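You operate a simulated robot arm through the tools that you are given. There is no shell and no other tool.

You run a simulated two-armed robot. Do the job below in one go: nothing can be reset, and whatever is moved stays where it is left.

Task
Take the lid off the travel mug and lay it down on the black belt.

It is judged by the outcome, as a careful person would: the job done as asked, and still so three seconds after it is handed in. It fails if anything else is knocked over, pushed out of place, dropped, spilled or broken. A push-on lid holds only when it is set on centred and level and pressed home; a screw cap is set on level and turned clockwise until tight.

Robot
Two 7-joint arms with two-finger parallel grippers on one trunk, on a base that moves. Base frame: it is fixed to the floor where the robot stands at the start and does not move with it; the origin is under the middle of the robot, x ahead of it, y to its left, z up; the surface under the hand at the start is at about z = 900. Lengths are in mm, angles in degrees, forces in N, time in s.
The left shoulder is at the start at [62, 198, 1154], the right one opposite. With the tool pointing down near the work surface each hand reaches from about 300 to 720 mm from the robot's upright axis, wherever it stands, measured 20 degrees to its own side. Payload 1.57 kg a hand.
The TCP of each hand is the grasp point between the finger pads, 30 mm short of the fingertips. In the tool frame z runs along the fingers and y along their closing line. The gripper opens to 110 mm. The fingers are 24 mm wide and 12 mm thick; the gripper's body (48 by 112 mm) begins 78 mm behind the TCP.
Orientation is that of the tool frame in the base frame, as a unit quaternion [x, y, z, w]. With the fingers straight down and closing along the base's y, the tool's x points along the base's -x, its y along +y and its z along -z.

Tools
- The arms move only by the tool drive_tool. It takes "left_targets", "right_targets" or both (then of equal length, played together; a hand with none holds still); each is a list of rows, each a list of 7 numbers: the shift along the tool's x, y, z in units of 100 mm (1.0 is 100 mm), then the turn, a rotation vector about the tool's x, y, z in units of 60 degrees (1.0 is 60 degrees), then the gripper command, from -1 (shut) to 1 (fully open), values between in proportion. In form: [[x, y, z, rx, ry, rz, jaw], ...]. A call has 1 to 20 rows; each row is the pose to reach, as a shift and turn from the pose commanded when the call began, along the tool's axes at that moment. A call with a number of a shift or a turn outside -1 to 1 is refused whole. Each row takes 0.2 s and may step no farther than 50 mm and 8.6 degrees from the row before; otherwise, or with a gripper value out of range, the whole call is refused. A pose out of reach is approached as far as the arm can. The call stops where the force on the tool passes 40 N (or 10 N more than at its start, if that is more) or the arm is blocked; 0.2 s more then pass. Each finger travels about 72 mm/s and halts on what it meets, pressing with about 27 N; the grip force reading is that of the motor and also rises with nothing between the fingers. The clock runs only during rows and for 0.2 s after the last one: add rows that repeat a pose to give the fingers time. The reply holds the time, the measured pose of the TCP, the force on the tool along the base axes, the opening and the grip force, in the units named above and with some noise, with the torque about the TCP (base axes, N m) and any sound that the robot's microphone picked up.
- Cameras (640 x 400 px; columns grow to the right, rows downward): "scene" is now at [102.5, 27.2, 1731.5]; the picture's right is [0.34, -0.94, 0.00], its down [-0.76, -0.27, -0.60] and it looks along [0.56, 0.20, -0.80] (base axes); focal length 259 px, centre (320, 200). "left" rides on the left gripper at [70, -16, -141] in its tool frame; the picture's right is [0.23, 0.97, 0.00], its down [-0.85, 0.20, -0.48] and it looks along [-0.47, 0.11, 0.88] (tool axes); focal length 222 px, centre (320, 200). "right" rides on the right gripper at [70, 16, -141] in its tool frame; the picture's right is [-0.23, 0.97, 0.00], its down [-0.85, -0.20, -0.48] and it looks along [-0.47, -0.11, 0.88] (tool axes); focal length 222 px, centre (320, 200). There is no depth. A picture from a camera that has moved, and an enlarged one, comes with that camera's place and axes in the base frame and with its lens.
- snapshot(camera): a new picture of that camera. It takes no simulated time.
- move_column(by): slides the trunk up (or, below 0, down) by that many mm; the arms and the scene camera ride with it, the base frame stays. It gives what a move gives, with no picture.
- steer(legs): drives the robot by 1 to 6 legs, each [ahead, left, turn to the left] in mm, mm and degrees, along the robot's own axes; the way and the turn of a leg run together, so that a leg with both is an arc; at most 1500 mm and 180 degrees a leg. The arms and the cameras ride along, it lands a little off, and it stops where it bumps. It gives what a move gives.
- head_to(pan, tilt): turns the head with the scene camera to pan (to the left, within 86 degrees either way) and tilt (down, from -29 to 69), counted from straight ahead of the robot. It gives what a move gives.
- enlarge(camera, box): a new picture of the part [left, top, right, bottom] of that camera's present view, enlarged. It takes no simulated time.
- finish_job(): hands the job in; it is judged then, once.

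Places have to be worked out from the pictures, the camera data and where the tool is seen. Open the grippers and draw the arms clear of the work before you hand the job in, unless the task says otherwise.

The tools are called after ">>>" as name(argument=value, ...) on one line, values as JSON. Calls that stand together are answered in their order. drive_tool: Moves the arms, as the interface text tells. Its arguments: {"type":"object","properties":{"left_targets":{"type":"array","items":{"type":"array","items":{"type":"number"}}},"right_targets":{"type":"array","items":{"type":"array","items":{"type":"number"}}}},"required":[]} The other tools are called the same way: move_column (by) moves the trunk up or down; steer (legs) drives the base; head_to (pan, tilt) turns the head that bears the scene camera; snapshot (camera) takes a picture; enlarge (camera, box) takes an enlarged picture of a part of a camera's view; finish_job () hands the job in.

At the start:

```text
clock: 0.0
left_tool_pos: [381.4, 317.9, 1279.7]
left_tool_rot: [0.0, 1.0, 0.0, -0.001]
left_ft_force: [0.7, -0.3, -0.1]
left_ft_torque: [0.02, 0.03, 0.02]
left_finger_gap: 110.0
left_gripper_force: 0.2
right_tool_pos: [450.2, -13.3, 1271.4]
right_tool_rot: [0.0, 1.0, -0.001, 0.0]
right_ft_force: [0.3, -0.6, 0.8]
right_ft_torque: [0.0, -0.01, 0.01]
right_finger_gap: 110.2
right_gripper_force: 0.1
trunk travel left (down, up): [-750.0, 240.0]
robot x, y, heading: [-3.3, -0.7, 0.1]
head pan, tilt (commanded): [19.8, 53.3]
```

scene: 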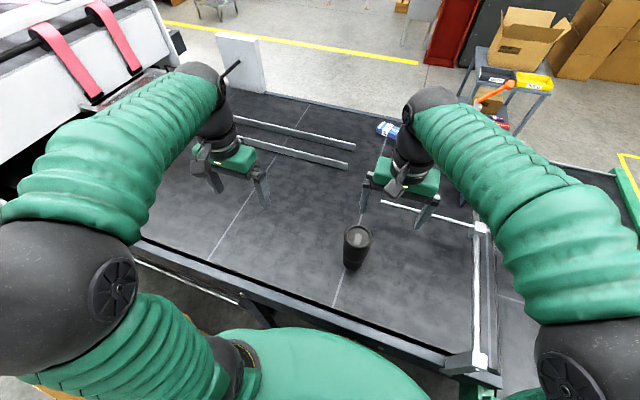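
right: 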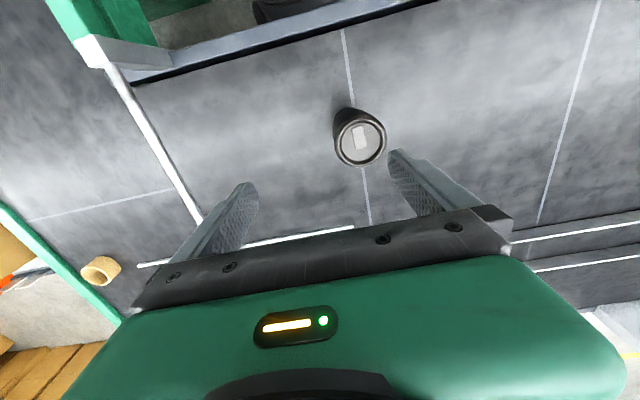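
left: 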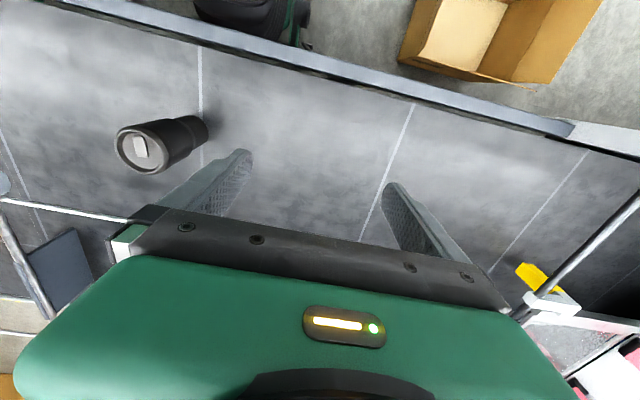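

I'll look closely at the mug in all three cameras before moving. It seems to stand on the belt near x≈460, y≈40.

>>> enlarge(camera="scene", box=[300, 200, 420, 290])

>>> enlarge(camera="right", box=[300, 80, 420, 180])

>>> enlarge(camera="left", box=[90, 90, 230, 190])

```text
4.44 times, centred on (360, 245) of scene
camera zoom: at [102.5, 27.2, 1731.5], right [0.34, -0.94, 0.0], down [-0.76, -0.27, -0.6], along [0.56, 0.2, -0.8], focal length 1151 px, centre (142, 0)
```

zoom: 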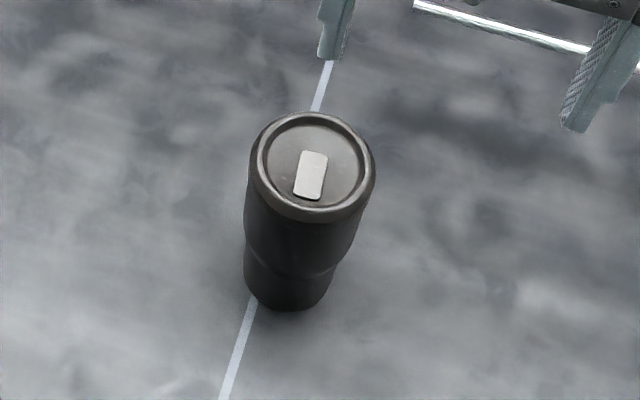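

```text
4.00 times, centred on (360, 130) of right
camera zoom: at [379.9, 2.4, 1413.0], right [0.23, 0.97, 0.0], down [0.86, -0.2, 0.48], along [0.47, -0.11, -0.88], focal length 888 px, centre (160, 480)
```

zoom: 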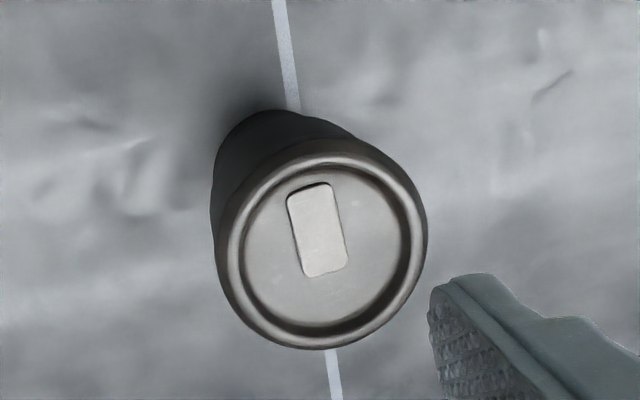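

```text
4.00 times, centred on (160, 140) of left
camera zoom: at [311.5, 302.2, 1422.2], right [-0.23, 0.97, 0.0], down [0.86, 0.2, 0.48], along [0.47, 0.11, -0.88], focal length 888 px, centre (960, 440)
```

zoom: 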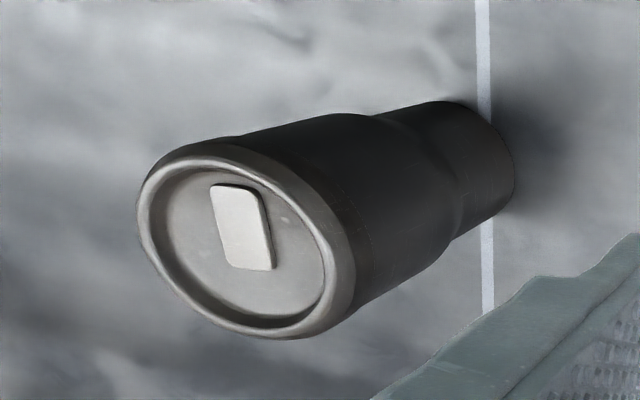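

Triangulating the three views puts the lid's top centre at about (480, 43, 1064), roughly 80 mm across. I'll zoom in further to find the seam between lid and body.

>>> enlarge(camera="left", box=[115, 110, 195, 180])

>>> enlarge(camera="scene", box=[335, 215, 385, 275])

```text
5.71 times, centred on (155, 145) of left
camera zoom: at [311.5, 302.2, 1422.2], right [-0.23, 0.97, 0.0], down [0.86, 0.2, 0.48], along [0.47, 0.11, -0.88], focal length 1269 px, centre (1263, 514)
```

zoom: 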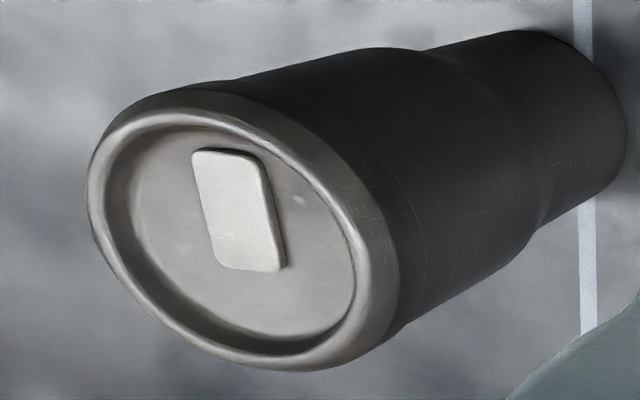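

```text
6.67 times, centred on (360, 245) of scene
camera zoom: at [102.5, 27.2, 1731.5], right [0.34, -0.94, 0.0], down [-0.76, -0.27, -0.6], along [0.56, 0.2, -0.8], focal length 1727 px, centre (53, -100)
```

zoom: 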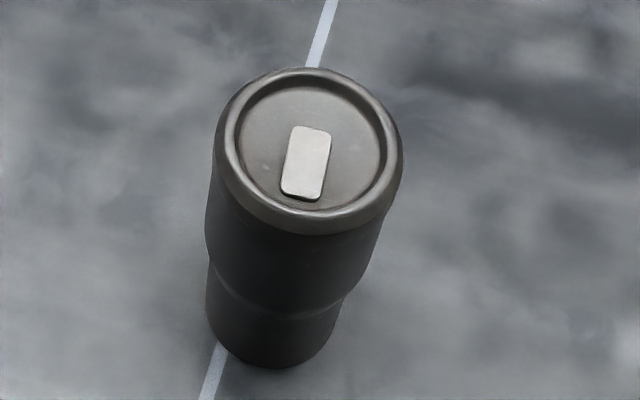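

The lid is a grey cap with a short side band over a darker body. I'll turn the head to see the whole surface and confirm what counts as the black belt.

>>> head_to(pan=-5, tilt=50)

>>> snapshot(camera="scene")

```text
clock: 0.9
left_tool_pos: [381.3, 318.1, 1280.8]
left_tool_rot: [0.0, 1.0, 0.0, 0.0]
left_ft_force: [0.1, 0.4, 0.0]
left_ft_torque: [0.03, 0.02, 0.0]
left_finger_gap: 110.0
left_gripper_force: 0.0
right_tool_pos: [448.3, -12.2, 1271.8]
right_tool_rot: [0.0, 1.0, 0.0, 0.0]
right_ft_force: [0.4, 0.4, 0.5]
right_ft_torque: [0.01, 0.01, 0.01]
right_finger_gap: 109.7
right_gripper_force: 0.1
trunk travel left (down, up): [-750.0, 240.0]
robot x, y, heading: [0.4, 3.0, -0.1]
head pan, tilt (commanded): [-5.0, 50.0]
```

```text
taken
camera scene: at [109.7, -4.5, 1735.9], right [-0.09, -1.0, 0.0], down [-0.76, 0.07, -0.64], along [0.64, -0.06, -0.77], focal length 259 px, centre (320, 200)
```

scene: 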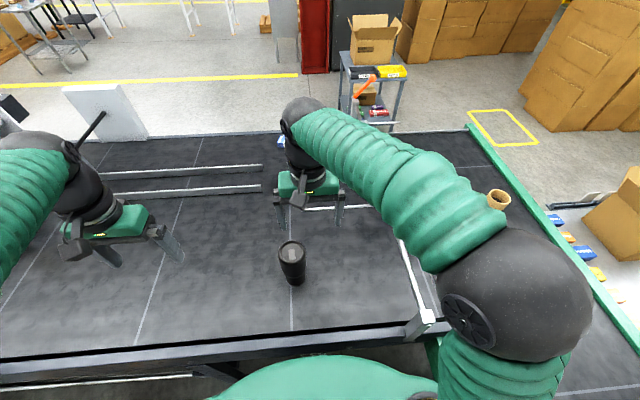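

The dark conveyor surface the mug stands on is the black belt, with plenty of free space around the mug. I'll hold the mug body with the left hand (fingers tilted 30° below horizontal) and pull the lid with the right, so first I yaw the left hand.

>>> drive_tool(left_targets=[[0, 0, 0, 0, 0, 0.1167, 1], [0, 0, 0, 0, 0, 0.2333, 1], [0, 0, 0, 0, 0, 0.35, 1], [0, 0, 0, 0, 0, 0.4667, 1], [0, 0, 0, 0, 0, 0.5833, 1]])

```text
clock: 2.1
left_tool_pos: [380.8, 317.9, 1280.8]
left_tool_rot: [0.302, 0.953, 0.001, 0.0]
left_ft_force: [0.8, -0.5, 0.7]
left_ft_torque: [0.0, -0.03, 0.01]
left_finger_gap: 110.0
left_gripper_force: 0.1
right_tool_pos: [449.0, -14.2, 1270.6]
right_tool_rot: [0.001, 1.0, 0.001, 0.0]
right_ft_force: [-0.5, 0.3, 0.5]
right_ft_torque: [0.01, 0.02, 0.0]
right_finger_gap: 110.0
right_gripper_force: 0.0
trunk travel left (down, up): [-750.0, 240.0]
robot x, y, heading: [-3.0, -1.0, 0.2]
head pan, tilt (commanded): [-5.0, 50.0]
```

The yaw came out as planned. Now I tilt the left hand 60° so its fingers point forward-right toward the mug, while it stays high and clear.

>>> drive_tool(left_targets=[[0, 0, 0, 0, -0.125, 0, 1], [0, 0, 0, 0, -0.25, 0, 1], [0, 0, 0, 0, -0.375, 0, 1], [0, 0, 0, 0, -0.5, 0, 1], [0, 0, 0, 0, -0.625, 0, 1], [0, 0, 0, 0, -0.75, 0, 1], [0, 0, 0, 0, -0.875, 0, 1], [0, 0, 0, 0, -1.0, 0, 1], [0, 0, 0, 0, -1.0, 0, 1]])

>>> snapshot(camera="scene")

>>> snapshot(camera="left")

```text
clock: 4.1
left_tool_pos: [379.5, 318.6, 1280.3]
left_tool_rot: [0.26, 0.826, -0.151, 0.478]
left_ft_force: [-0.9, 0.6, 0.2]
left_ft_torque: [0.04, 0.02, -0.01]
left_finger_gap: 109.8
left_gripper_force: 0.1
right_tool_pos: [450.2, -11.8, 1271.5]
right_tool_rot: [0.0, 1.0, 0.001, 0.001]
right_ft_force: [-0.1, 0.6, -1.4]
right_ft_torque: [0.02, 0.01, 0.02]
right_finger_gap: 110.0
right_gripper_force: 0.2
trunk travel left (down, up): [-750.0, 240.0]
robot x, y, heading: [-1.3, -0.0, 0.1]
head pan, tilt (commanded): [-5.0, 50.0]
```

```text
taken
camera scene: at [109.4, -3.9, 1735.9], right [-0.09, -1.0, 0.0], down [-0.76, 0.07, -0.64], along [0.64, -0.06, -0.77], focal length 259 px, centre (320, 200)
```

scene: 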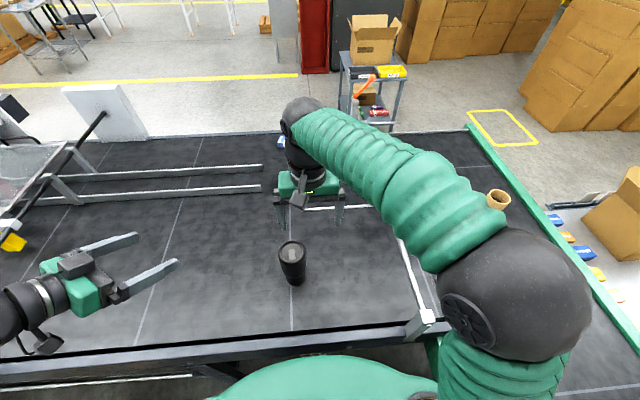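

```text
taken
camera left: at [241.3, 395.7, 1290.9], right [0.47, 0.86, -0.2], down [0.12, 0.16, 0.98], along [0.88, -0.48, -0.03], focal length 222 px, centre (320, 200)
```

left: 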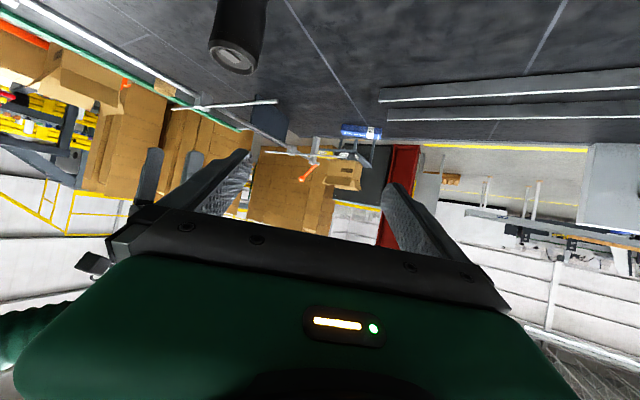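

Left hand is tilted as intended. I now bring it along a straight line toward a pre-grasp point about (380, 114, 1050), in thirds, checking the view on the way.

>>> drive_tool(left_targets=[[0.117, -0.139, 0.18, 0, 0, 0, 1], [0.235, -0.279, 0.36, 0, 0, 0, 1], [0.352, -0.418, 0.54, 0, 0, 0, 1], [0.469, -0.557, 0.721, 0, 0, 0, 1]])

>>> drive_tool(left_targets=[[0.117, -0.139, 0.18, 0, 0, 0, 1], [0.235, -0.279, 0.36, 0, 0, 0, 1], [0.352, -0.418, 0.54, 0, 0, 0, 1], [0.469, -0.557, 0.721, 0, 0, 0, 1], [0.469, -0.557, 0.721, 0, 0, 0, 1]])

>>> snapshot(camera="left")

>>> snapshot(camera="scene")

```text
clock: 5.1
left_tool_pos: [386.2, 255.1, 1205.7]
left_tool_rot: [0.261, 0.827, -0.151, 0.475]
left_ft_force: [0.3, 0.5, -0.5]
left_ft_torque: [0.0, 0.04, 0.02]
left_finger_gap: 110.0
left_gripper_force: 0.2
left hand out of reach, approached as far as the arm can: row 4
right_tool_pos: [451.3, -13.4, 1270.8]
right_tool_rot: [0.0, 1.0, 0.0, -0.001]
right_ft_force: [-0.4, 0.1, -0.4]
right_ft_torque: [-0.01, 0.02, 0.0]
right_finger_gap: 110.0
right_gripper_force: 0.0
trunk travel left (down, up): [-750.0, 240.0]
robot x, y, heading: [1.1, -1.7, 0.0]
head pan, tilt (commanded): [-5.0, 50.0]
```

```text
clock: 6.3
left_tool_pos: [433.1, 220.0, 1134.2]
left_tool_rot: [0.261, 0.826, -0.151, 0.476]
left_ft_force: [0.7, 0.8, -0.5]
left_ft_torque: [-0.01, -0.03, 0.02]
left_finger_gap: 110.0
left_gripper_force: 0.1
left hand out of reach, approached as far as the arm can: row 1, 2, 3, 4, 5
right_tool_pos: [449.3, -13.7, 1272.0]
right_tool_rot: [0.0, 1.0, 0.0, 0.0]
right_ft_force: [0.4, 0.1, 0.1]
right_ft_torque: [0.0, 0.04, 0.03]
right_finger_gap: 110.2
right_gripper_force: 0.1
trunk travel left (down, up): [-750.0, 240.0]
robot x, y, heading: [-1.8, 2.1, 0.2]
head pan, tilt (commanded): [-5.0, 50.0]
```

```text
taken
camera left: at [294.2, 297.8, 1143.7], right [0.47, 0.86, -0.2], down [0.13, 0.16, 0.98], along [0.88, -0.48, -0.04], focal length 222 px, centre (320, 200)
```

left: 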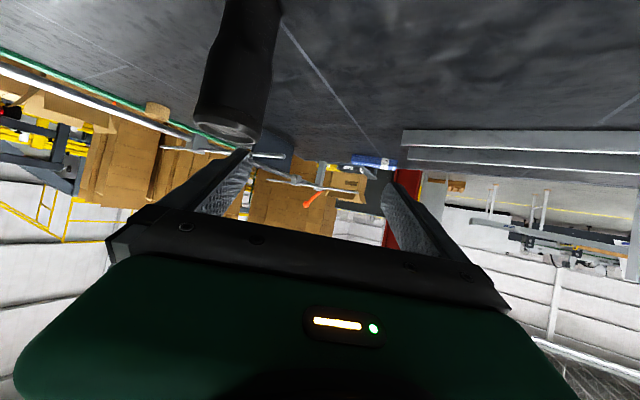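

```text
taken
camera scene: at [110.3, -4.6, 1735.8], right [-0.09, -1.0, 0.0], down [-0.76, 0.07, -0.64], along [0.64, -0.06, -0.77], focal length 259 px, centre (320, 200)
```

scene: 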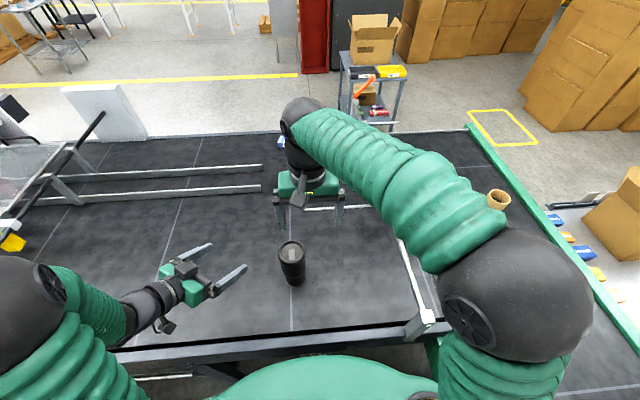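

The left hand could not get that close to the body (it stopped at (433, 220, 1134)), because the wrist gets too near the shoulder. I'll back the base up about 140 mm, which keeps the mug well within both hands' reach and gives the left arm room.

>>> steer(legs=[[-140, 0, 0]])

>>> drive_tool(left_targets=[[0, 0, 0, 0, 0, 0, 1]], right_targets=[[0, 0, 0, 0, 0, 0, 1]])

>>> snapshot(camera="scene")

```text
clock: 7.6
left_tool_pos: [295.4, 219.7, 1133.2]
left_tool_rot: [0.261, 0.826, -0.152, 0.475]
left_ft_force: [0.8, 0.4, 0.1]
left_ft_torque: [-0.02, -0.01, 0.0]
left_finger_gap: 110.0
left_gripper_force: 0.1
right_tool_pos: [311.0, -13.7, 1271.1]
right_tool_rot: [0.001, 1.0, -0.002, -0.002]
right_ft_force: [-0.6, 0.2, -0.1]
right_ft_torque: [-0.03, 0.03, -0.01]
right_finger_gap: 109.7
right_gripper_force: 0.0
trunk travel left (down, up): [-750.0, 240.0]
robot x, y, heading: [-139.7, 0.7, -0.2]
head pan, tilt (commanded): [-5.0, 50.0]
```

```text
clock: 8.0
left_tool_pos: [290.5, 220.1, 1134.6]
left_tool_rot: [0.261, 0.826, -0.152, 0.477]
left_ft_force: [0.3, -0.1, -0.8]
left_ft_torque: [0.03, -0.01, -0.05]
left_finger_gap: 110.0
left_gripper_force: 0.1
right_tool_pos: [308.5, -14.3, 1271.7]
right_tool_rot: [0.001, 1.0, 0.0, 0.0]
right_ft_force: [0.3, 0.3, -0.8]
right_ft_torque: [-0.02, 0.03, 0.04]
right_finger_gap: 109.9
right_gripper_force: 0.0
trunk travel left (down, up): [-750.0, 240.0]
robot x, y, heading: [-139.3, -1.1, -0.1]
head pan, tilt (commanded): [-5.0, 50.0]
```

```text
taken
camera scene: at [-31.5, -4.9, 1735.9], right [-0.09, -1.0, 0.0], down [-0.76, 0.07, -0.64], along [0.64, -0.06, -0.77], focal length 259 px, centre (320, 200)
```

scene: 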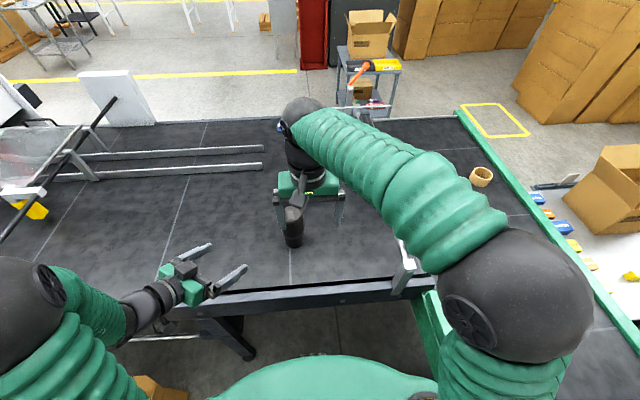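

The base is back 140 mm and both hands rode along. Now the left hand goes to the pre-grasp at about (380, 114, 1050).

>>> drive_tool(left_targets=[[0.01, -0.06, 0.263, 0, 0, 0, 1], [0.02, -0.12, 0.526, 0, 0, 0, 1], [0.03, -0.18, 0.79, 0, 0, 0, 1], [0.03, -0.18, 0.79, 0, 0, 0, 1]])

>>> drive_tool(left_targets=[[0.01, -0.06, 0.263, 0, 0, 0, 1], [0.02, -0.12, 0.526, 0, 0, 0, 1], [0.03, -0.18, 0.79, 0, 0, 0, 1], [0.03, -0.18, 0.79, 0, 0, 0, 1]])

>>> snapshot(camera="left")

>>> snapshot(camera="right")

>>> snapshot(camera="scene")

```text
clock: 9.0
left_tool_pos: [335.2, 164.0, 1091.7]
left_tool_rot: [0.262, 0.825, -0.152, 0.477]
left_ft_force: [0.4, -0.8, -0.5]
left_ft_torque: [0.04, 0.0, 0.01]
left_finger_gap: 110.1
left_gripper_force: 0.1
right_tool_pos: [306.7, -14.5, 1272.6]
right_tool_rot: [0.001, 1.0, 0.0, 0.001]
right_ft_force: [0.0, 0.8, -0.8]
right_ft_torque: [0.03, 0.0, -0.02]
right_finger_gap: 110.1
right_gripper_force: 0.0
trunk travel left (down, up): [-750.0, 240.0]
robot x, y, heading: [-140.6, -4.6, -0.0]
head pan, tilt (commanded): [-5.0, 50.0]
```

```text
clock: 10.0
left_tool_pos: [379.6, 111.8, 1049.4]
left_tool_rot: [0.261, 0.826, -0.151, 0.477]
left_ft_force: [0.5, -0.7, 0.2]
left_ft_torque: [0.01, -0.02, 0.02]
left_finger_gap: 110.0
left_gripper_force: 0.0
right_tool_pos: [307.5, -16.1, 1273.7]
right_tool_rot: [0.001, 1.0, 0.0, 0.001]
right_ft_force: [-0.1, -0.5, 0.7]
right_ft_torque: [0.0, 0.0, -0.02]
right_finger_gap: 110.0
right_gripper_force: 0.0
trunk travel left (down, up): [-750.0, 240.0]
robot x, y, heading: [-139.6, -2.3, -0.0]
head pan, tilt (commanded): [-5.0, 50.0]
```

```text
taken
camera left: at [241.2, 189.6, 1059.6], right [0.47, 0.86, -0.2], down [0.13, 0.16, 0.98], along [0.87, -0.48, -0.04], focal length 222 px, centre (320, 200)
```

left: 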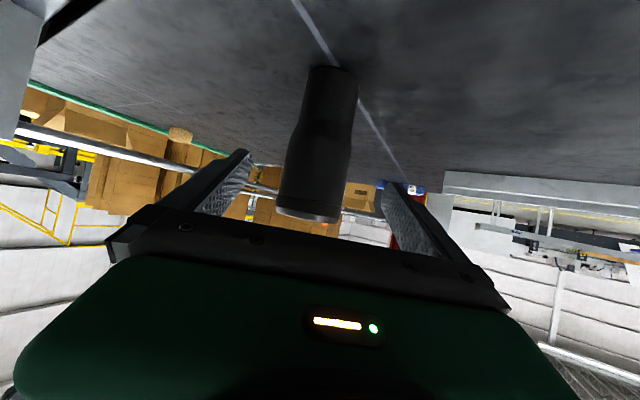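

```text
taken
camera right: at [237.0, 1.1, 1413.9], right [0.23, 0.97, 0.0], down [0.85, -0.2, 0.48], along [0.47, -0.11, -0.88], focal length 222 px, centre (320, 200)
```

right: 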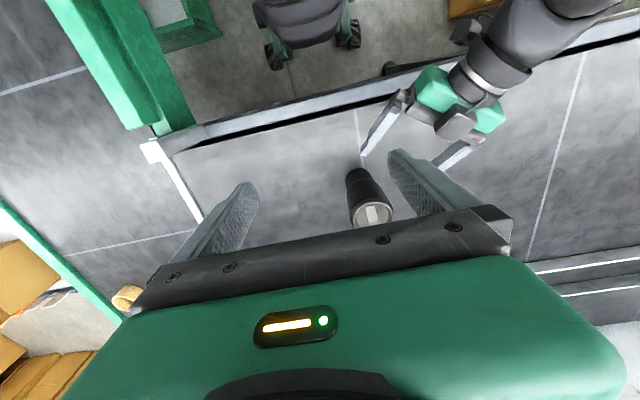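

```text
taken
camera scene: at [-29.8, -5.3, 1735.8], right [-0.09, -1.0, 0.0], down [-0.76, 0.07, -0.64], along [0.64, -0.06, -0.77], focal length 259 px, centre (320, 200)
```

scene: 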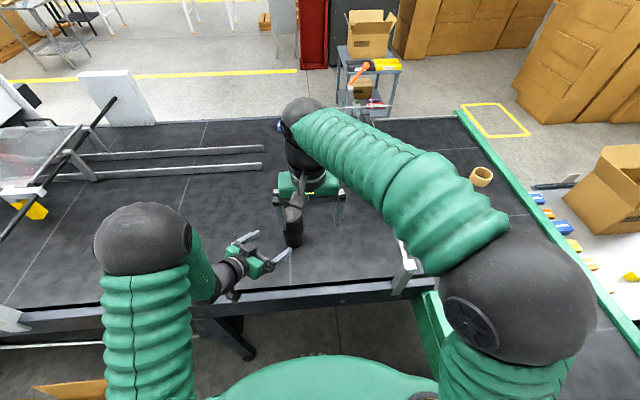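

The mug is centred between the left fingers in this (upside-down) side view. I'll zoom in to measure the lid band and mug heights.

>>> enlarge(camera="left", box=[250, 50, 410, 240])

>>> enlarge(camera="right", box=[320, 150, 420, 240])

```text
2.11 times, centred on (330, 145) of left
camera zoom: at [241.2, 189.6, 1059.6], right [0.47, 0.86, -0.2], down [0.13, 0.16, 0.98], along [0.87, -0.48, -0.04], focal length 468 px, centre (299, 316)
```

zoom: 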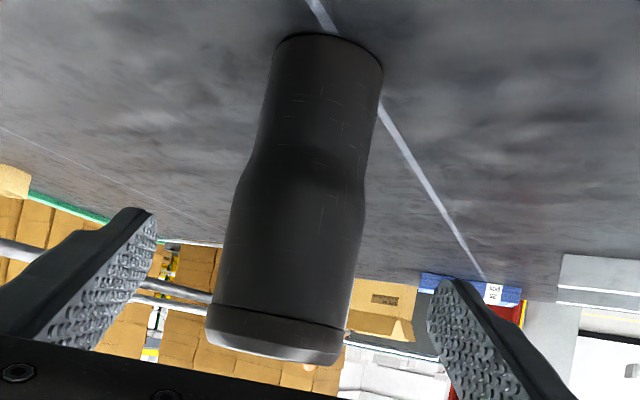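

```text
4.44 times, centred on (370, 195) of right
camera zoom: at [237.0, 1.1, 1413.9], right [0.23, 0.97, 0.0], down [0.85, -0.2, 0.48], along [0.47, -0.11, -0.88], focal length 987 px, centre (98, 222)
```

zoom: 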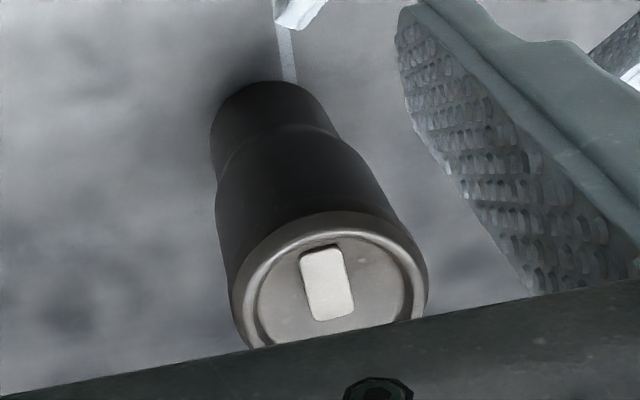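

Side view refines it: mug axis ≈ (480, 44), diameter ≈ 78, base at z≈898, lid seam ≈ 1055 and top ≈ 1070–1076. With the left hand waiting, I'll bring the right hand over the lid with a −20° yaw so the left camera can check its finger height.

>>> drive_tool(right_targets=[[-0.22, 0.075, 0, 0, 0, 0.0833, 1], [-0.45, 0.15, 0, 0, 0, 0.1667, 1], [-0.68, 0.225, 0, 0, 0, 0.25, 1], [-0.9, 0.3, 0, 0, 0, 0.3333, 1], [-0.9, 0.3, 0, 0, 0, 0.3333, 1]])

>>> snapshot(camera="right")

```text
clock: 11.2
left_tool_pos: [379.6, 113.0, 1049.3]
left_tool_rot: [0.262, 0.825, -0.152, 0.477]
left_ft_force: [0.1, 0.6, 0.1]
left_ft_torque: [0.0, 0.0, -0.01]
left_finger_gap: 110.1
left_gripper_force: 0.2
right_tool_pos: [398.8, 14.3, 1273.5]
right_tool_rot: [0.176, 0.984, 0.0, 0.001]
right_ft_force: [-1.0, 0.4, 0.4]
right_ft_torque: [-0.02, -0.01, -0.03]
right_finger_gap: 110.2
right_gripper_force: 0.1
trunk travel left (down, up): [-750.0, 240.0]
robot x, y, heading: [-142.7, -0.9, 0.0]
head pan, tilt (commanded): [-5.0, 50.0]
```

```text
taken
camera right: at [337.8, 53.1, 1415.2], right [0.55, 0.84, 0.0], down [0.73, -0.48, 0.48], along [0.4, -0.26, -0.88], focal length 222 px, centre (320, 200)
```

right: 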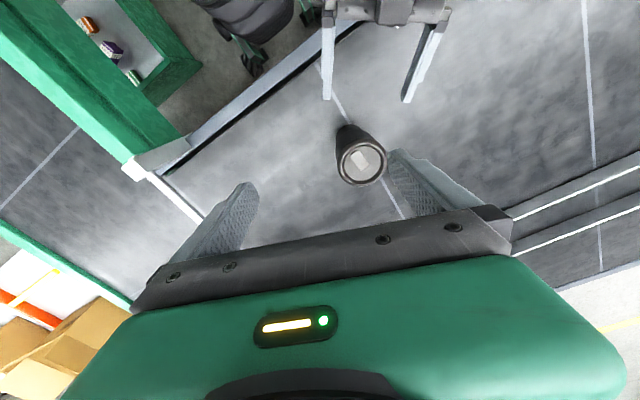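

The right hand is yawed and the left fingers straddle the mug's line nicely. Next I move the right hand to directly above the lid, at about (480, 44, 1190).

>>> drive_tool(right_targets=[[-0.164, 0.14, 0.2, 0, 0, 0, 1], [-0.328, 0.281, 0.4, 0, 0, 0, 1], [-0.492, 0.421, 0.6, 0, 0, 0, 1], [-0.656, 0.562, 0.83, 0, 0, 0, 1], [-0.656, 0.562, 0.83, 0, 0, 0, 1]])

>>> snapshot(camera="right")

>>> snapshot(camera="left")

```text
clock: 12.4
left_tool_pos: [378.1, 111.7, 1049.9]
left_tool_rot: [0.263, 0.825, -0.152, 0.477]
left_ft_force: [-0.7, -0.3, 0.2]
left_ft_torque: [0.03, 0.04, 0.0]
left_finger_gap: 110.0
left_gripper_force: 0.1
right_tool_pos: [468.4, 42.6, 1191.5]
right_tool_rot: [0.174, 0.985, 0.001, 0.0]
right_ft_force: [-0.3, 0.5, 0.5]
right_ft_torque: [-0.02, -0.02, -0.03]
right_finger_gap: 110.1
right_gripper_force: 0.1
right hand out of reach, approached as far as the arm can: row 4, 5
trunk travel left (down, up): [-750.0, 240.0]
robot x, y, heading: [-142.5, -0.7, -0.1]
head pan, tilt (commanded): [-5.0, 50.0]
```

```text
taken
camera right: at [408.8, 80.8, 1333.5], right [0.55, 0.84, 0.0], down [0.73, -0.48, 0.48], along [0.4, -0.26, -0.88], focal length 222 px, centre (320, 200)
```

right: 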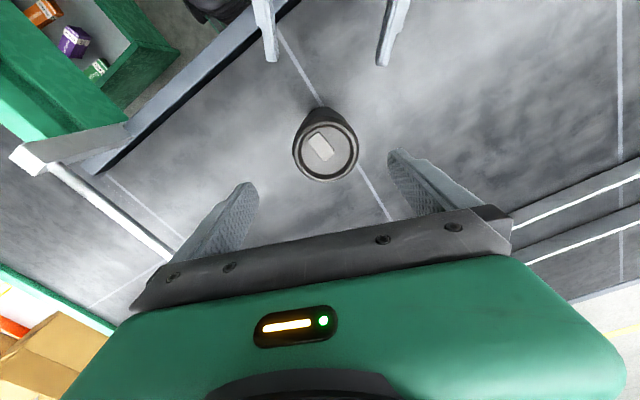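

```text
taken
camera left: at [240.0, 189.8, 1060.2], right [0.47, 0.86, -0.2], down [0.12, 0.16, 0.98], along [0.87, -0.48, -0.03], focal length 222 px, centre (320, 200)
```

left: 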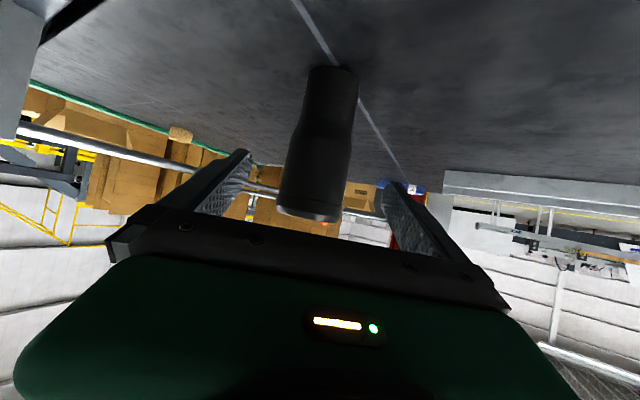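

The right hand fell ~12 mm short of its target (reach limit at that height). I'll drive the base 35 mm forward; the left fingertips stay ~25+ mm from the mug and the right ones are well above it.

>>> steer(legs=[[35, 0, 0]])

>>> drive_tool(left_targets=[[0, 0, 0, 0, 0, 0, 1]], right_targets=[[0, 0, 0, 0, 0, 0, 1]])

>>> snapshot(camera="left")

>>> snapshot(camera="right")

```text
clock: 13.3
left_tool_pos: [406.9, 110.5, 1053.2]
left_tool_rot: [0.263, 0.823, -0.152, 0.48]
left_ft_force: [-0.5, -0.3, 0.4]
left_ft_torque: [-0.01, 0.01, 0.02]
left_finger_gap: 110.0
left_gripper_force: 0.1
right_tool_pos: [497.6, 42.3, 1196.1]
right_tool_rot: [0.175, 0.985, 0.0, 0.005]
right_ft_force: [-1.1, 0.7, -0.1]
right_ft_torque: [-0.01, -0.04, 0.0]
right_finger_gap: 110.0
right_gripper_force: 0.0
trunk travel left (down, up): [-750.0, 240.0]
robot x, y, heading: [-104.5, 1.7, 0.1]
head pan, tilt (commanded): [-5.0, 50.0]
```

```text
clock: 13.7
left_tool_pos: [415.5, 112.9, 1048.7]
left_tool_rot: [0.261, 0.826, -0.152, 0.476]
left_ft_force: [0.3, 0.3, -0.6]
left_ft_torque: [-0.01, -0.01, 0.01]
left_finger_gap: 110.3
left_gripper_force: 0.0
right_tool_pos: [508.0, 43.9, 1192.7]
right_tool_rot: [0.174, 0.985, 0.0, 0.0]
right_ft_force: [0.4, 0.1, -0.7]
right_ft_torque: [-0.01, 0.01, -0.05]
right_finger_gap: 110.1
right_gripper_force: 0.1
trunk travel left (down, up): [-750.0, 240.0]
robot x, y, heading: [-105.6, 1.8, -0.1]
head pan, tilt (commanded): [-5.0, 50.0]
```

```text
taken
camera left: at [276.8, 190.3, 1059.5], right [0.47, 0.86, -0.2], down [0.13, 0.16, 0.98], along [0.87, -0.48, -0.04], focal length 222 px, centre (320, 200)
```

left: 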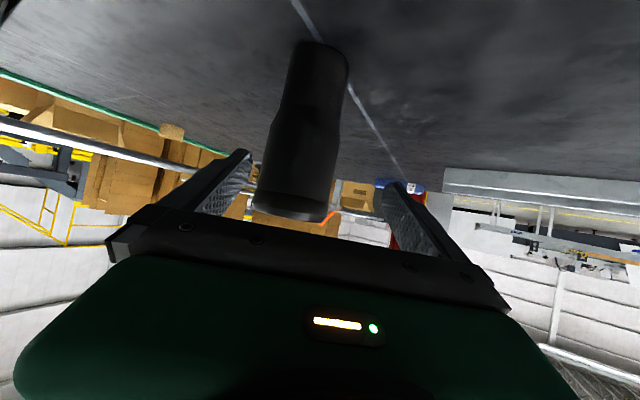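

```text
taken
camera right: at [447.9, 82.5, 1333.7], right [0.55, 0.84, 0.0], down [0.73, -0.48, 0.48], along [0.4, -0.26, -0.88], focal length 222 px, centre (320, 200)
```

right: 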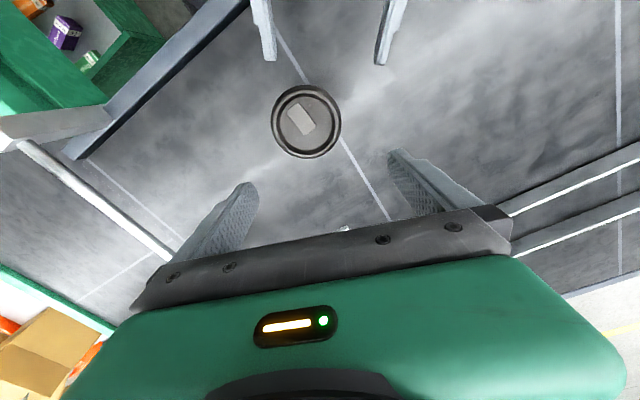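

Both hands rode forward. In the right camera the lid sits at (306, 121), while it should appear near (320, 147) when the tool is centred, so I shift the right hand about (−33, +2) mm in base axes.

>>> drive_tool(right_targets=[[0.16, -0.047, 0, 0, 0, 0, 1], [0.317, -0.094, 0, 0, 0, 0, 1], [0.317, -0.094, 0, 0, 0, 0, 1]])

>>> enlarge(camera="right", box=[240, 90, 400, 190])

```text
clock: 14.5
left_tool_pos: [412.0, 113.3, 1050.2]
left_tool_rot: [0.262, 0.825, -0.152, 0.477]
left_ft_force: [0.2, -0.2, 0.6]
left_ft_torque: [0.04, -0.04, 0.03]
left_finger_gap: 110.1
left_gripper_force: 0.2
right_tool_pos: [492.6, 55.5, 1200.5]
right_tool_rot: [0.175, 0.985, -0.001, 0.001]
right_ft_force: [0.3, 1.3, 0.3]
right_ft_torque: [0.0, -0.01, -0.02]
right_finger_gap: 110.3
right_gripper_force: 0.0
right hand out of reach, approached as far as the arm can: row 1, 2, 3
trunk travel left (down, up): [-750.0, 240.0]
robot x, y, heading: [-104.8, 1.0, -0.1]
head pan, tilt (commanded): [-5.0, 50.0]
```

```text
4.00 times, centred on (320, 140) of right
camera zoom: at [431.8, 93.9, 1342.8], right [0.55, 0.84, 0.0], down [0.73, -0.48, 0.48], along [0.4, -0.26, -0.88], focal length 888 px, centre (320, 440)
```

zoom: 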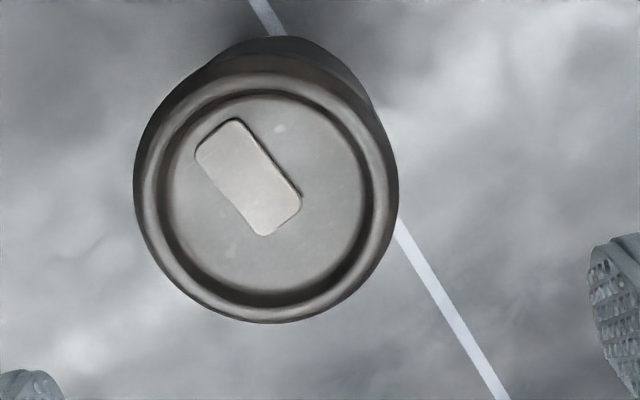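

The right hand ended at (493, 55, 1200), reported out of reach even though it was moving inward, which suggests a joint limit from the −20° yaw. I'll undo that yaw in place and see where it settles.

>>> drive_tool(right_targets=[[0, 0, 0, 0, 0, -0.0833, 1], [0, 0, 0, 0, 0, -0.1667, 1], [0, 0, 0, 0, 0, -0.25, 1], [0, 0, 0, 0, 0, -0.3333, 1], [0, 0, 0, 0, 0, -0.3333, 1]])

>>> snapshot(camera="right")

>>> snapshot(camera="scene")

```text
clock: 15.7
left_tool_pos: [413.1, 113.2, 1050.6]
left_tool_rot: [0.261, 0.825, -0.152, 0.477]
left_ft_force: [-0.5, -0.1, -0.2]
left_ft_torque: [-0.02, -0.02, 0.04]
left_finger_gap: 110.0
left_gripper_force: 0.1
right_tool_pos: [492.3, 55.8, 1201.0]
right_tool_rot: [0.0, 1.0, -0.001, 0.0]
right_ft_force: [0.0, 0.8, 0.0]
right_ft_torque: [-0.01, -0.03, 0.02]
right_finger_gap: 110.1
right_gripper_force: 0.0
trunk travel left (down, up): [-750.0, 240.0]
robot x, y, heading: [-104.4, 1.1, -0.1]
head pan, tilt (commanded): [-5.0, 50.0]
```

```text
taken
camera right: at [422.7, 70.9, 1342.3], right [0.23, 0.97, 0.0], down [0.85, -0.2, 0.48], along [0.47, -0.11, -0.88], focal length 222 px, centre (320, 200)
```

right: 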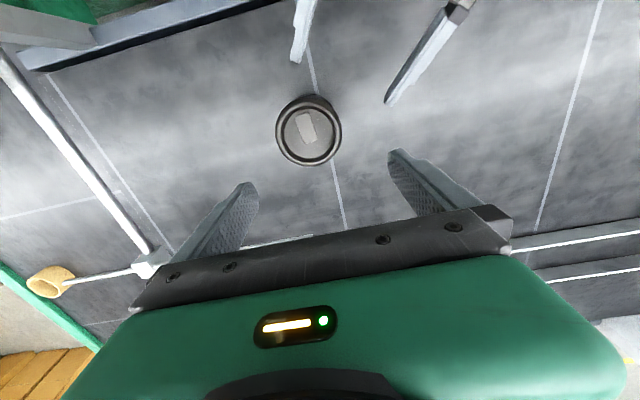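

```text
taken
camera scene: at [6.1, -4.5, 1735.8], right [-0.09, -1.0, 0.0], down [-0.76, 0.07, -0.64], along [0.64, -0.06, -0.77], focal length 259 px, centre (320, 200)
```

scene: 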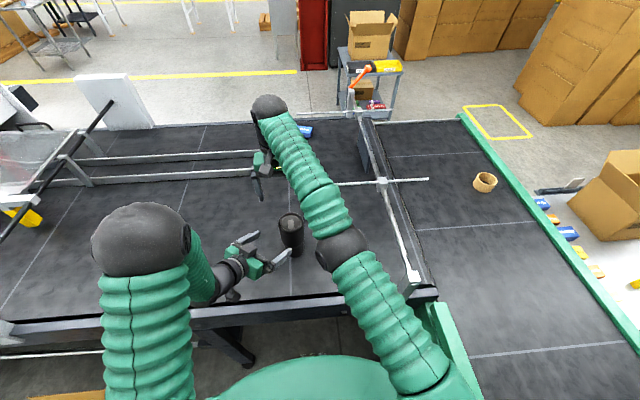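

With the yaw removed the pose is reported reachable, and the arm now has its elbow up and inward. I'll zoom the right view to measure the lid's offset from the tool accurately.

>>> enlarge(camera="right", box=[250, 80, 370, 180])

>>> enlarge(camera="scene", box=[200, 80, 460, 340])

```text
4.00 times, centred on (310, 130) of right
camera zoom: at [422.7, 70.9, 1342.3], right [0.23, 0.97, 0.0], down [0.85, -0.2, 0.48], along [0.47, -0.11, -0.88], focal length 888 px, centre (360, 480)
```

zoom: 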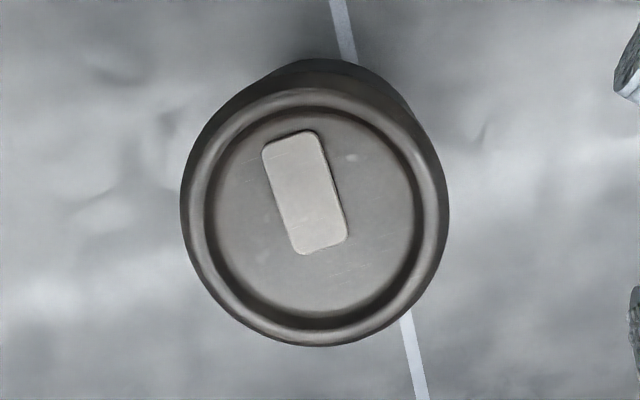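

```text
1.54 times, centred on (330, 210) of scene
camera zoom: at [6.1, -4.5, 1735.8], right [-0.09, -1.0, 0.0], down [-0.76, 0.07, -0.64], along [0.64, -0.06, -0.77], focal length 398 px, centre (305, 185)
```

zoom: 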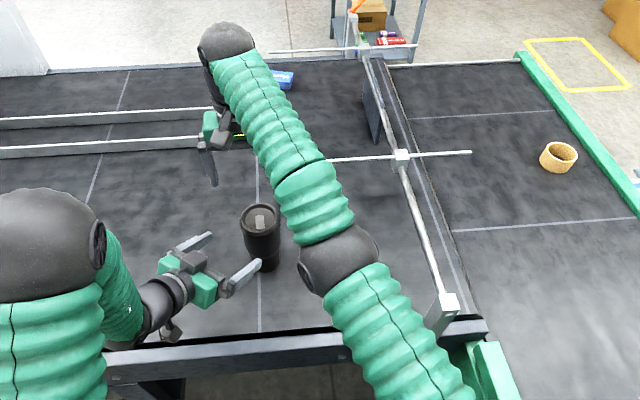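

The lid measures well, but the right elbow's height is ambiguous from the head camera. The left camera would see the elbow near its lower-left corner if it were low, so I'll check there.

>>> snapshot(camera="left")

```text
taken
camera left: at [273.8, 190.4, 1060.6], right [0.47, 0.86, -0.2], down [0.12, 0.16, 0.98], along [0.87, -0.48, -0.03], focal length 222 px, centre (320, 200)
```

left: 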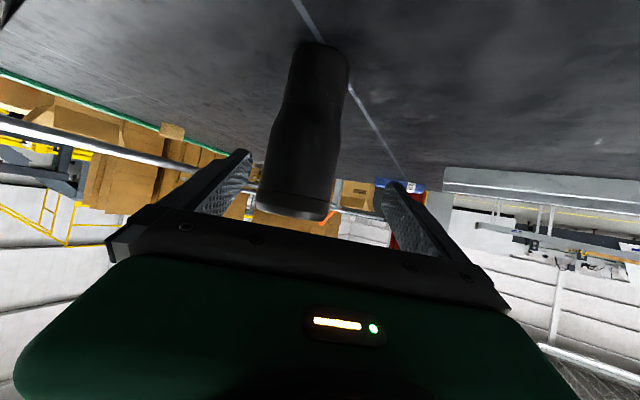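

No elbow there, so the right elbow is safely high. The zoom puts the lid at (477.6, 43.9), i.e. (−14.7, −11.9) from the right TCP; I move over it and descend partway to z≈1160.

>>> drive_tool(right_targets=[[0.05, -0.04, 0.1, 0, 0, 0, 1], [0.1, -0.08, 0.2, 0, 0, 0, 1], [0.147, -0.119, 0.3, 0, 0, 0, 1], [0.147, -0.119, 0.4, 0, 0, 0, 1], [0.147, -0.119, 0.4, 0, 0, 0, 1]])

>>> enlarge(camera="right", box=[240, 80, 400, 180])

>>> snapshot(camera="scene")

```text
clock: 16.9
left_tool_pos: [412.1, 113.5, 1050.0]
left_tool_rot: [0.262, 0.825, -0.152, 0.477]
left_ft_force: [0.3, 0.7, -0.5]
left_ft_torque: [0.0, 0.02, 0.04]
left_finger_gap: 110.0
left_gripper_force: 0.0
right_tool_pos: [501.4, 54.7, 1171.2]
right_tool_rot: [0.001, 1.0, -0.001, 0.001]
right_ft_force: [0.0, 0.8, -0.2]
right_ft_torque: [0.03, 0.0, 0.03]
right_finger_gap: 110.2
right_gripper_force: 0.0
right hand out of reach, approached as far as the arm can: row 1, 2, 3, 4, 5
trunk travel left (down, up): [-750.0, 240.0]
robot x, y, heading: [-106.4, 2.3, 0.1]
head pan, tilt (commanded): [-5.0, 50.0]
```

```text
4.00 times, centred on (320, 130) of right
camera zoom: at [431.7, 71.7, 1313.7], right [0.23, 0.97, 0.0], down [0.85, -0.2, 0.48], along [0.47, -0.11, -0.88], focal length 888 px, centre (320, 480)
```

zoom: 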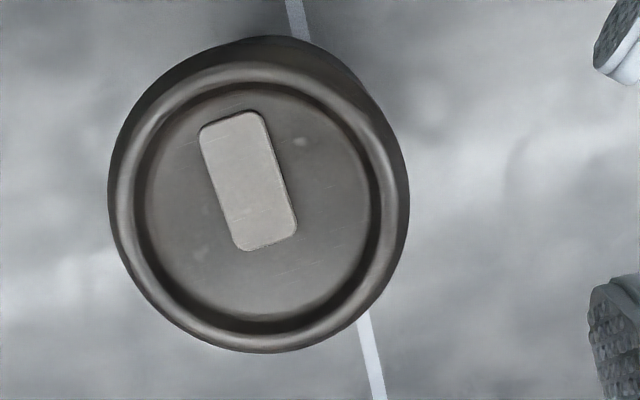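

```text
taken
camera scene: at [6.2, -4.5, 1735.8], right [-0.09, -1.0, 0.0], down [-0.76, 0.07, -0.64], along [0.64, -0.06, -0.77], focal length 259 px, centre (320, 200)
```

scene: 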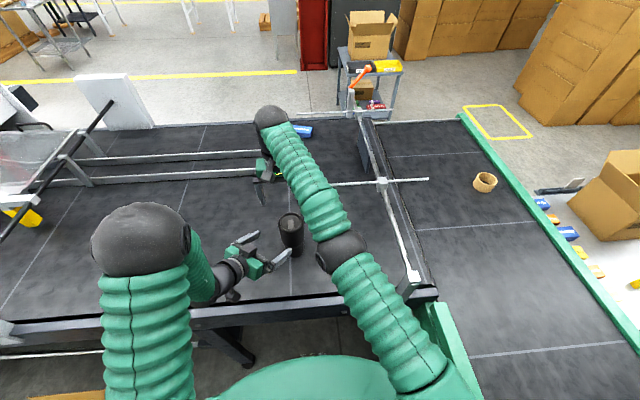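

The right arm seems to be almost straight (shoulder–elbow–wrist in line), so it is stuck near a singularity rather than truly out of range. I'll hold the command for several rows to see whether it converges.

>>> drive_tool(right_targets=[[0, 0, 0, 0, 0, 0, 1], [0, 0, 0, 0, 0, 0, 1], [0, 0, 0, 0, 0, 0, 1], [0, 0, 0, 0, 0, 0, 1]])

```text
clock: 17.9
left_tool_pos: [412.6, 113.3, 1051.1]
left_tool_rot: [0.26, 0.825, -0.151, 0.478]
left_ft_force: [-0.1, 0.4, 0.5]
left_ft_torque: [-0.01, -0.01, 0.01]
left_finger_gap: 110.1
left_gripper_force: 0.0
right_tool_pos: [501.7, 56.0, 1171.5]
right_tool_rot: [0.001, 1.0, 0.0, 0.002]
right_ft_force: [0.2, 0.4, 0.3]
right_ft_torque: [-0.01, 0.0, 0.0]
right_finger_gap: 110.2
right_gripper_force: 0.1
trunk travel left (down, up): [-750.0, 240.0]
robot x, y, heading: [-108.9, 2.9, -0.1]
head pan, tilt (commanded): [-5.0, 50.0]
```

Holding doesn't help: the command stays at the reached pose. I'll move the right hand sideways toward its own side and slightly back, high above the lid, so that the elbow can bend again.

>>> drive_tool(right_targets=[[0.05, -0.25, 0, 0, 0, 0, 1], [0.1, -0.5, 0, 0, 0, 0, 1], [0.15, -0.75, 0, 0, 0, 0, 1], [0.2, -1.0, 0, 0, 0, 0, 1], [0.2, -1.0, 0, 0, 0, 0, 1]])

>>> snapshot(camera="scene")

```text
clock: 19.1
left_tool_pos: [412.8, 111.9, 1050.5]
left_tool_rot: [0.261, 0.825, -0.152, 0.477]
left_ft_force: [-0.2, 0.5, 0.2]
left_ft_torque: [0.0, -0.03, -0.01]
left_finger_gap: 110.0
left_gripper_force: 0.0
right_tool_pos: [529.5, -30.5, 1185.4]
right_tool_rot: [0.001, 1.0, 0.0, 0.0]
right_ft_force: [0.0, 0.1, -0.9]
right_ft_torque: [0.02, 0.03, -0.05]
right_finger_gap: 110.1
right_gripper_force: 0.1
right hand out of reach, approached as far as the arm can: row 1, 2, 3, 4, 5
trunk travel left (down, up): [-750.0, 240.0]
robot x, y, heading: [-102.7, -2.5, -0.2]
head pan, tilt (commanded): [-5.0, 50.0]
```

```text
taken
camera scene: at [6.5, -5.4, 1735.7], right [-0.09, -1.0, 0.0], down [-0.76, 0.07, -0.64], along [0.64, -0.06, -0.77], focal length 259 px, centre (320, 200)
```

scene: 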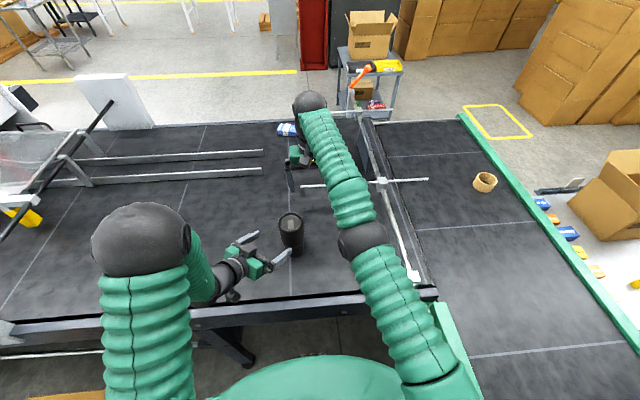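

Still straight-armed. I'll try bending the other way: up and back toward the robot, which gives the elbow a different in-plane motion.

>>> drive_tool(right_targets=[[0.2, 0, -0.25, 0, 0, 0, 1], [0.4, 0, -0.5, 0, 0, 0, 1], [0.6, 0, -0.75, 0, 0, 0, 1], [0.8, 0, -1.0, 0, 0, 0, 1], [1.0, 0, -1.0, 0, 0, 0, 1], [1.0, 0, -1.0, 0, 0, 0, 1]])

>>> snapshot(camera="scene")

```text
clock: 20.5
left_tool_pos: [413.2, 112.5, 1049.5]
left_tool_rot: [0.262, 0.825, -0.152, 0.476]
left_ft_force: [-0.2, -0.1, -0.1]
left_ft_torque: [-0.01, 0.02, 0.0]
left_finger_gap: 110.0
left_gripper_force: 0.1
right_tool_pos: [484.4, -16.9, 1296.5]
right_tool_rot: [0.001, 1.0, 0.001, 0.001]
right_ft_force: [0.1, 0.0, 0.7]
right_ft_torque: [0.0, 0.0, 0.01]
right_finger_gap: 110.1
right_gripper_force: 0.1
right hand out of reach, approached as far as the arm can: row 1, 2, 3, 4, 5, 6
trunk travel left (down, up): [-750.0, 240.0]
robot x, y, heading: [-102.6, 0.3, -0.3]
head pan, tilt (commanded): [-5.0, 50.0]
```

```text
taken
camera scene: at [7.1, -5.1, 1735.7], right [-0.09, -1.0, 0.0], down [-0.77, 0.07, -0.64], along [0.64, -0.06, -0.77], focal length 259 px, centre (320, 200)
```

scene: 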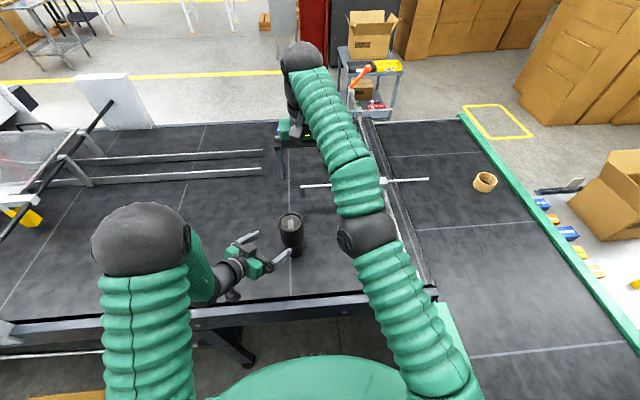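

It slides along a full-reach sphere, so the elbow is pinned straight; vertical motion in both directions and −y didn't free it. I'll try +y with a pull back, staying high above everything.

>>> drive_tool(right_targets=[[0.1, 0.25, 0, 0, 0, 0, 1], [0.2, 0.5, 0, 0, 0, 0, 1], [0.3, 0.75, 0, 0, 0, 0, 1], [0.45, 0.95, 0, 0, 0, 0, 1], [0.45, 0.95, 0, 0, 0, 0, 1]])

```text
clock: 21.7
left_tool_pos: [412.0, 111.3, 1049.9]
left_tool_rot: [0.262, 0.825, -0.151, 0.477]
left_ft_force: [0.7, -0.4, 0.4]
left_ft_torque: [0.02, 0.02, 0.01]
left_finger_gap: 110.0
left_gripper_force: 0.1
right_tool_pos: [437.2, 76.9, 1297.9]
right_tool_rot: [0.002, 1.0, 0.0, 0.001]
right_ft_force: [-0.5, 0.2, 0.5]
right_ft_torque: [-0.03, 0.01, -0.01]
right_finger_gap: 110.0
right_gripper_force: 0.0
trunk travel left (down, up): [-750.0, 240.0]
robot x, y, heading: [-104.1, -2.3, -0.3]
head pan, tilt (commanded): [-5.0, 50.0]
```

That one was reached without complaint, so the elbow may be bending again. I'll pull further inward to confirm.

>>> drive_tool(right_targets=[[0.12, -0.05, 0, 0, 0, 0, 1], [0.25, -0.1, 0, 0, 0, 0, 1], [0.37, -0.15, 0, 0, 0, 0, 1], [0.5, -0.2, 0, 0, 0, 0, 1], [0.5, -0.2, 0, 0, 0, 0, 1]])

>>> snapshot(camera="scene")

```text
clock: 22.9
left_tool_pos: [411.8, 111.5, 1050.6]
left_tool_rot: [0.262, 0.825, -0.152, 0.477]
left_ft_force: [-0.4, 0.7, 0.1]
left_ft_torque: [0.06, 0.0, 0.02]
left_finger_gap: 110.1
left_gripper_force: 0.1
right_tool_pos: [387.9, 57.1, 1296.7]
right_tool_rot: [0.001, 1.0, 0.0, 0.001]
right_ft_force: [-0.2, 0.1, -0.1]
right_ft_torque: [-0.04, 0.02, 0.02]
right_finger_gap: 110.0
right_gripper_force: 0.1
trunk travel left (down, up): [-750.0, 240.0]
robot x, y, heading: [-107.5, 0.5, 0.2]
head pan, tilt (commanded): [-5.0, 50.0]
```

```text
taken
camera scene: at [5.2, -4.9, 1735.8], right [-0.09, -1.0, 0.0], down [-0.76, 0.07, -0.64], along [0.64, -0.06, -0.77], focal length 259 px, centre (320, 200)
```

scene: 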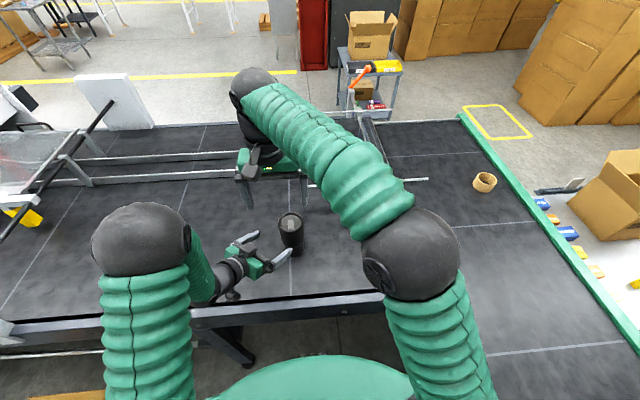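

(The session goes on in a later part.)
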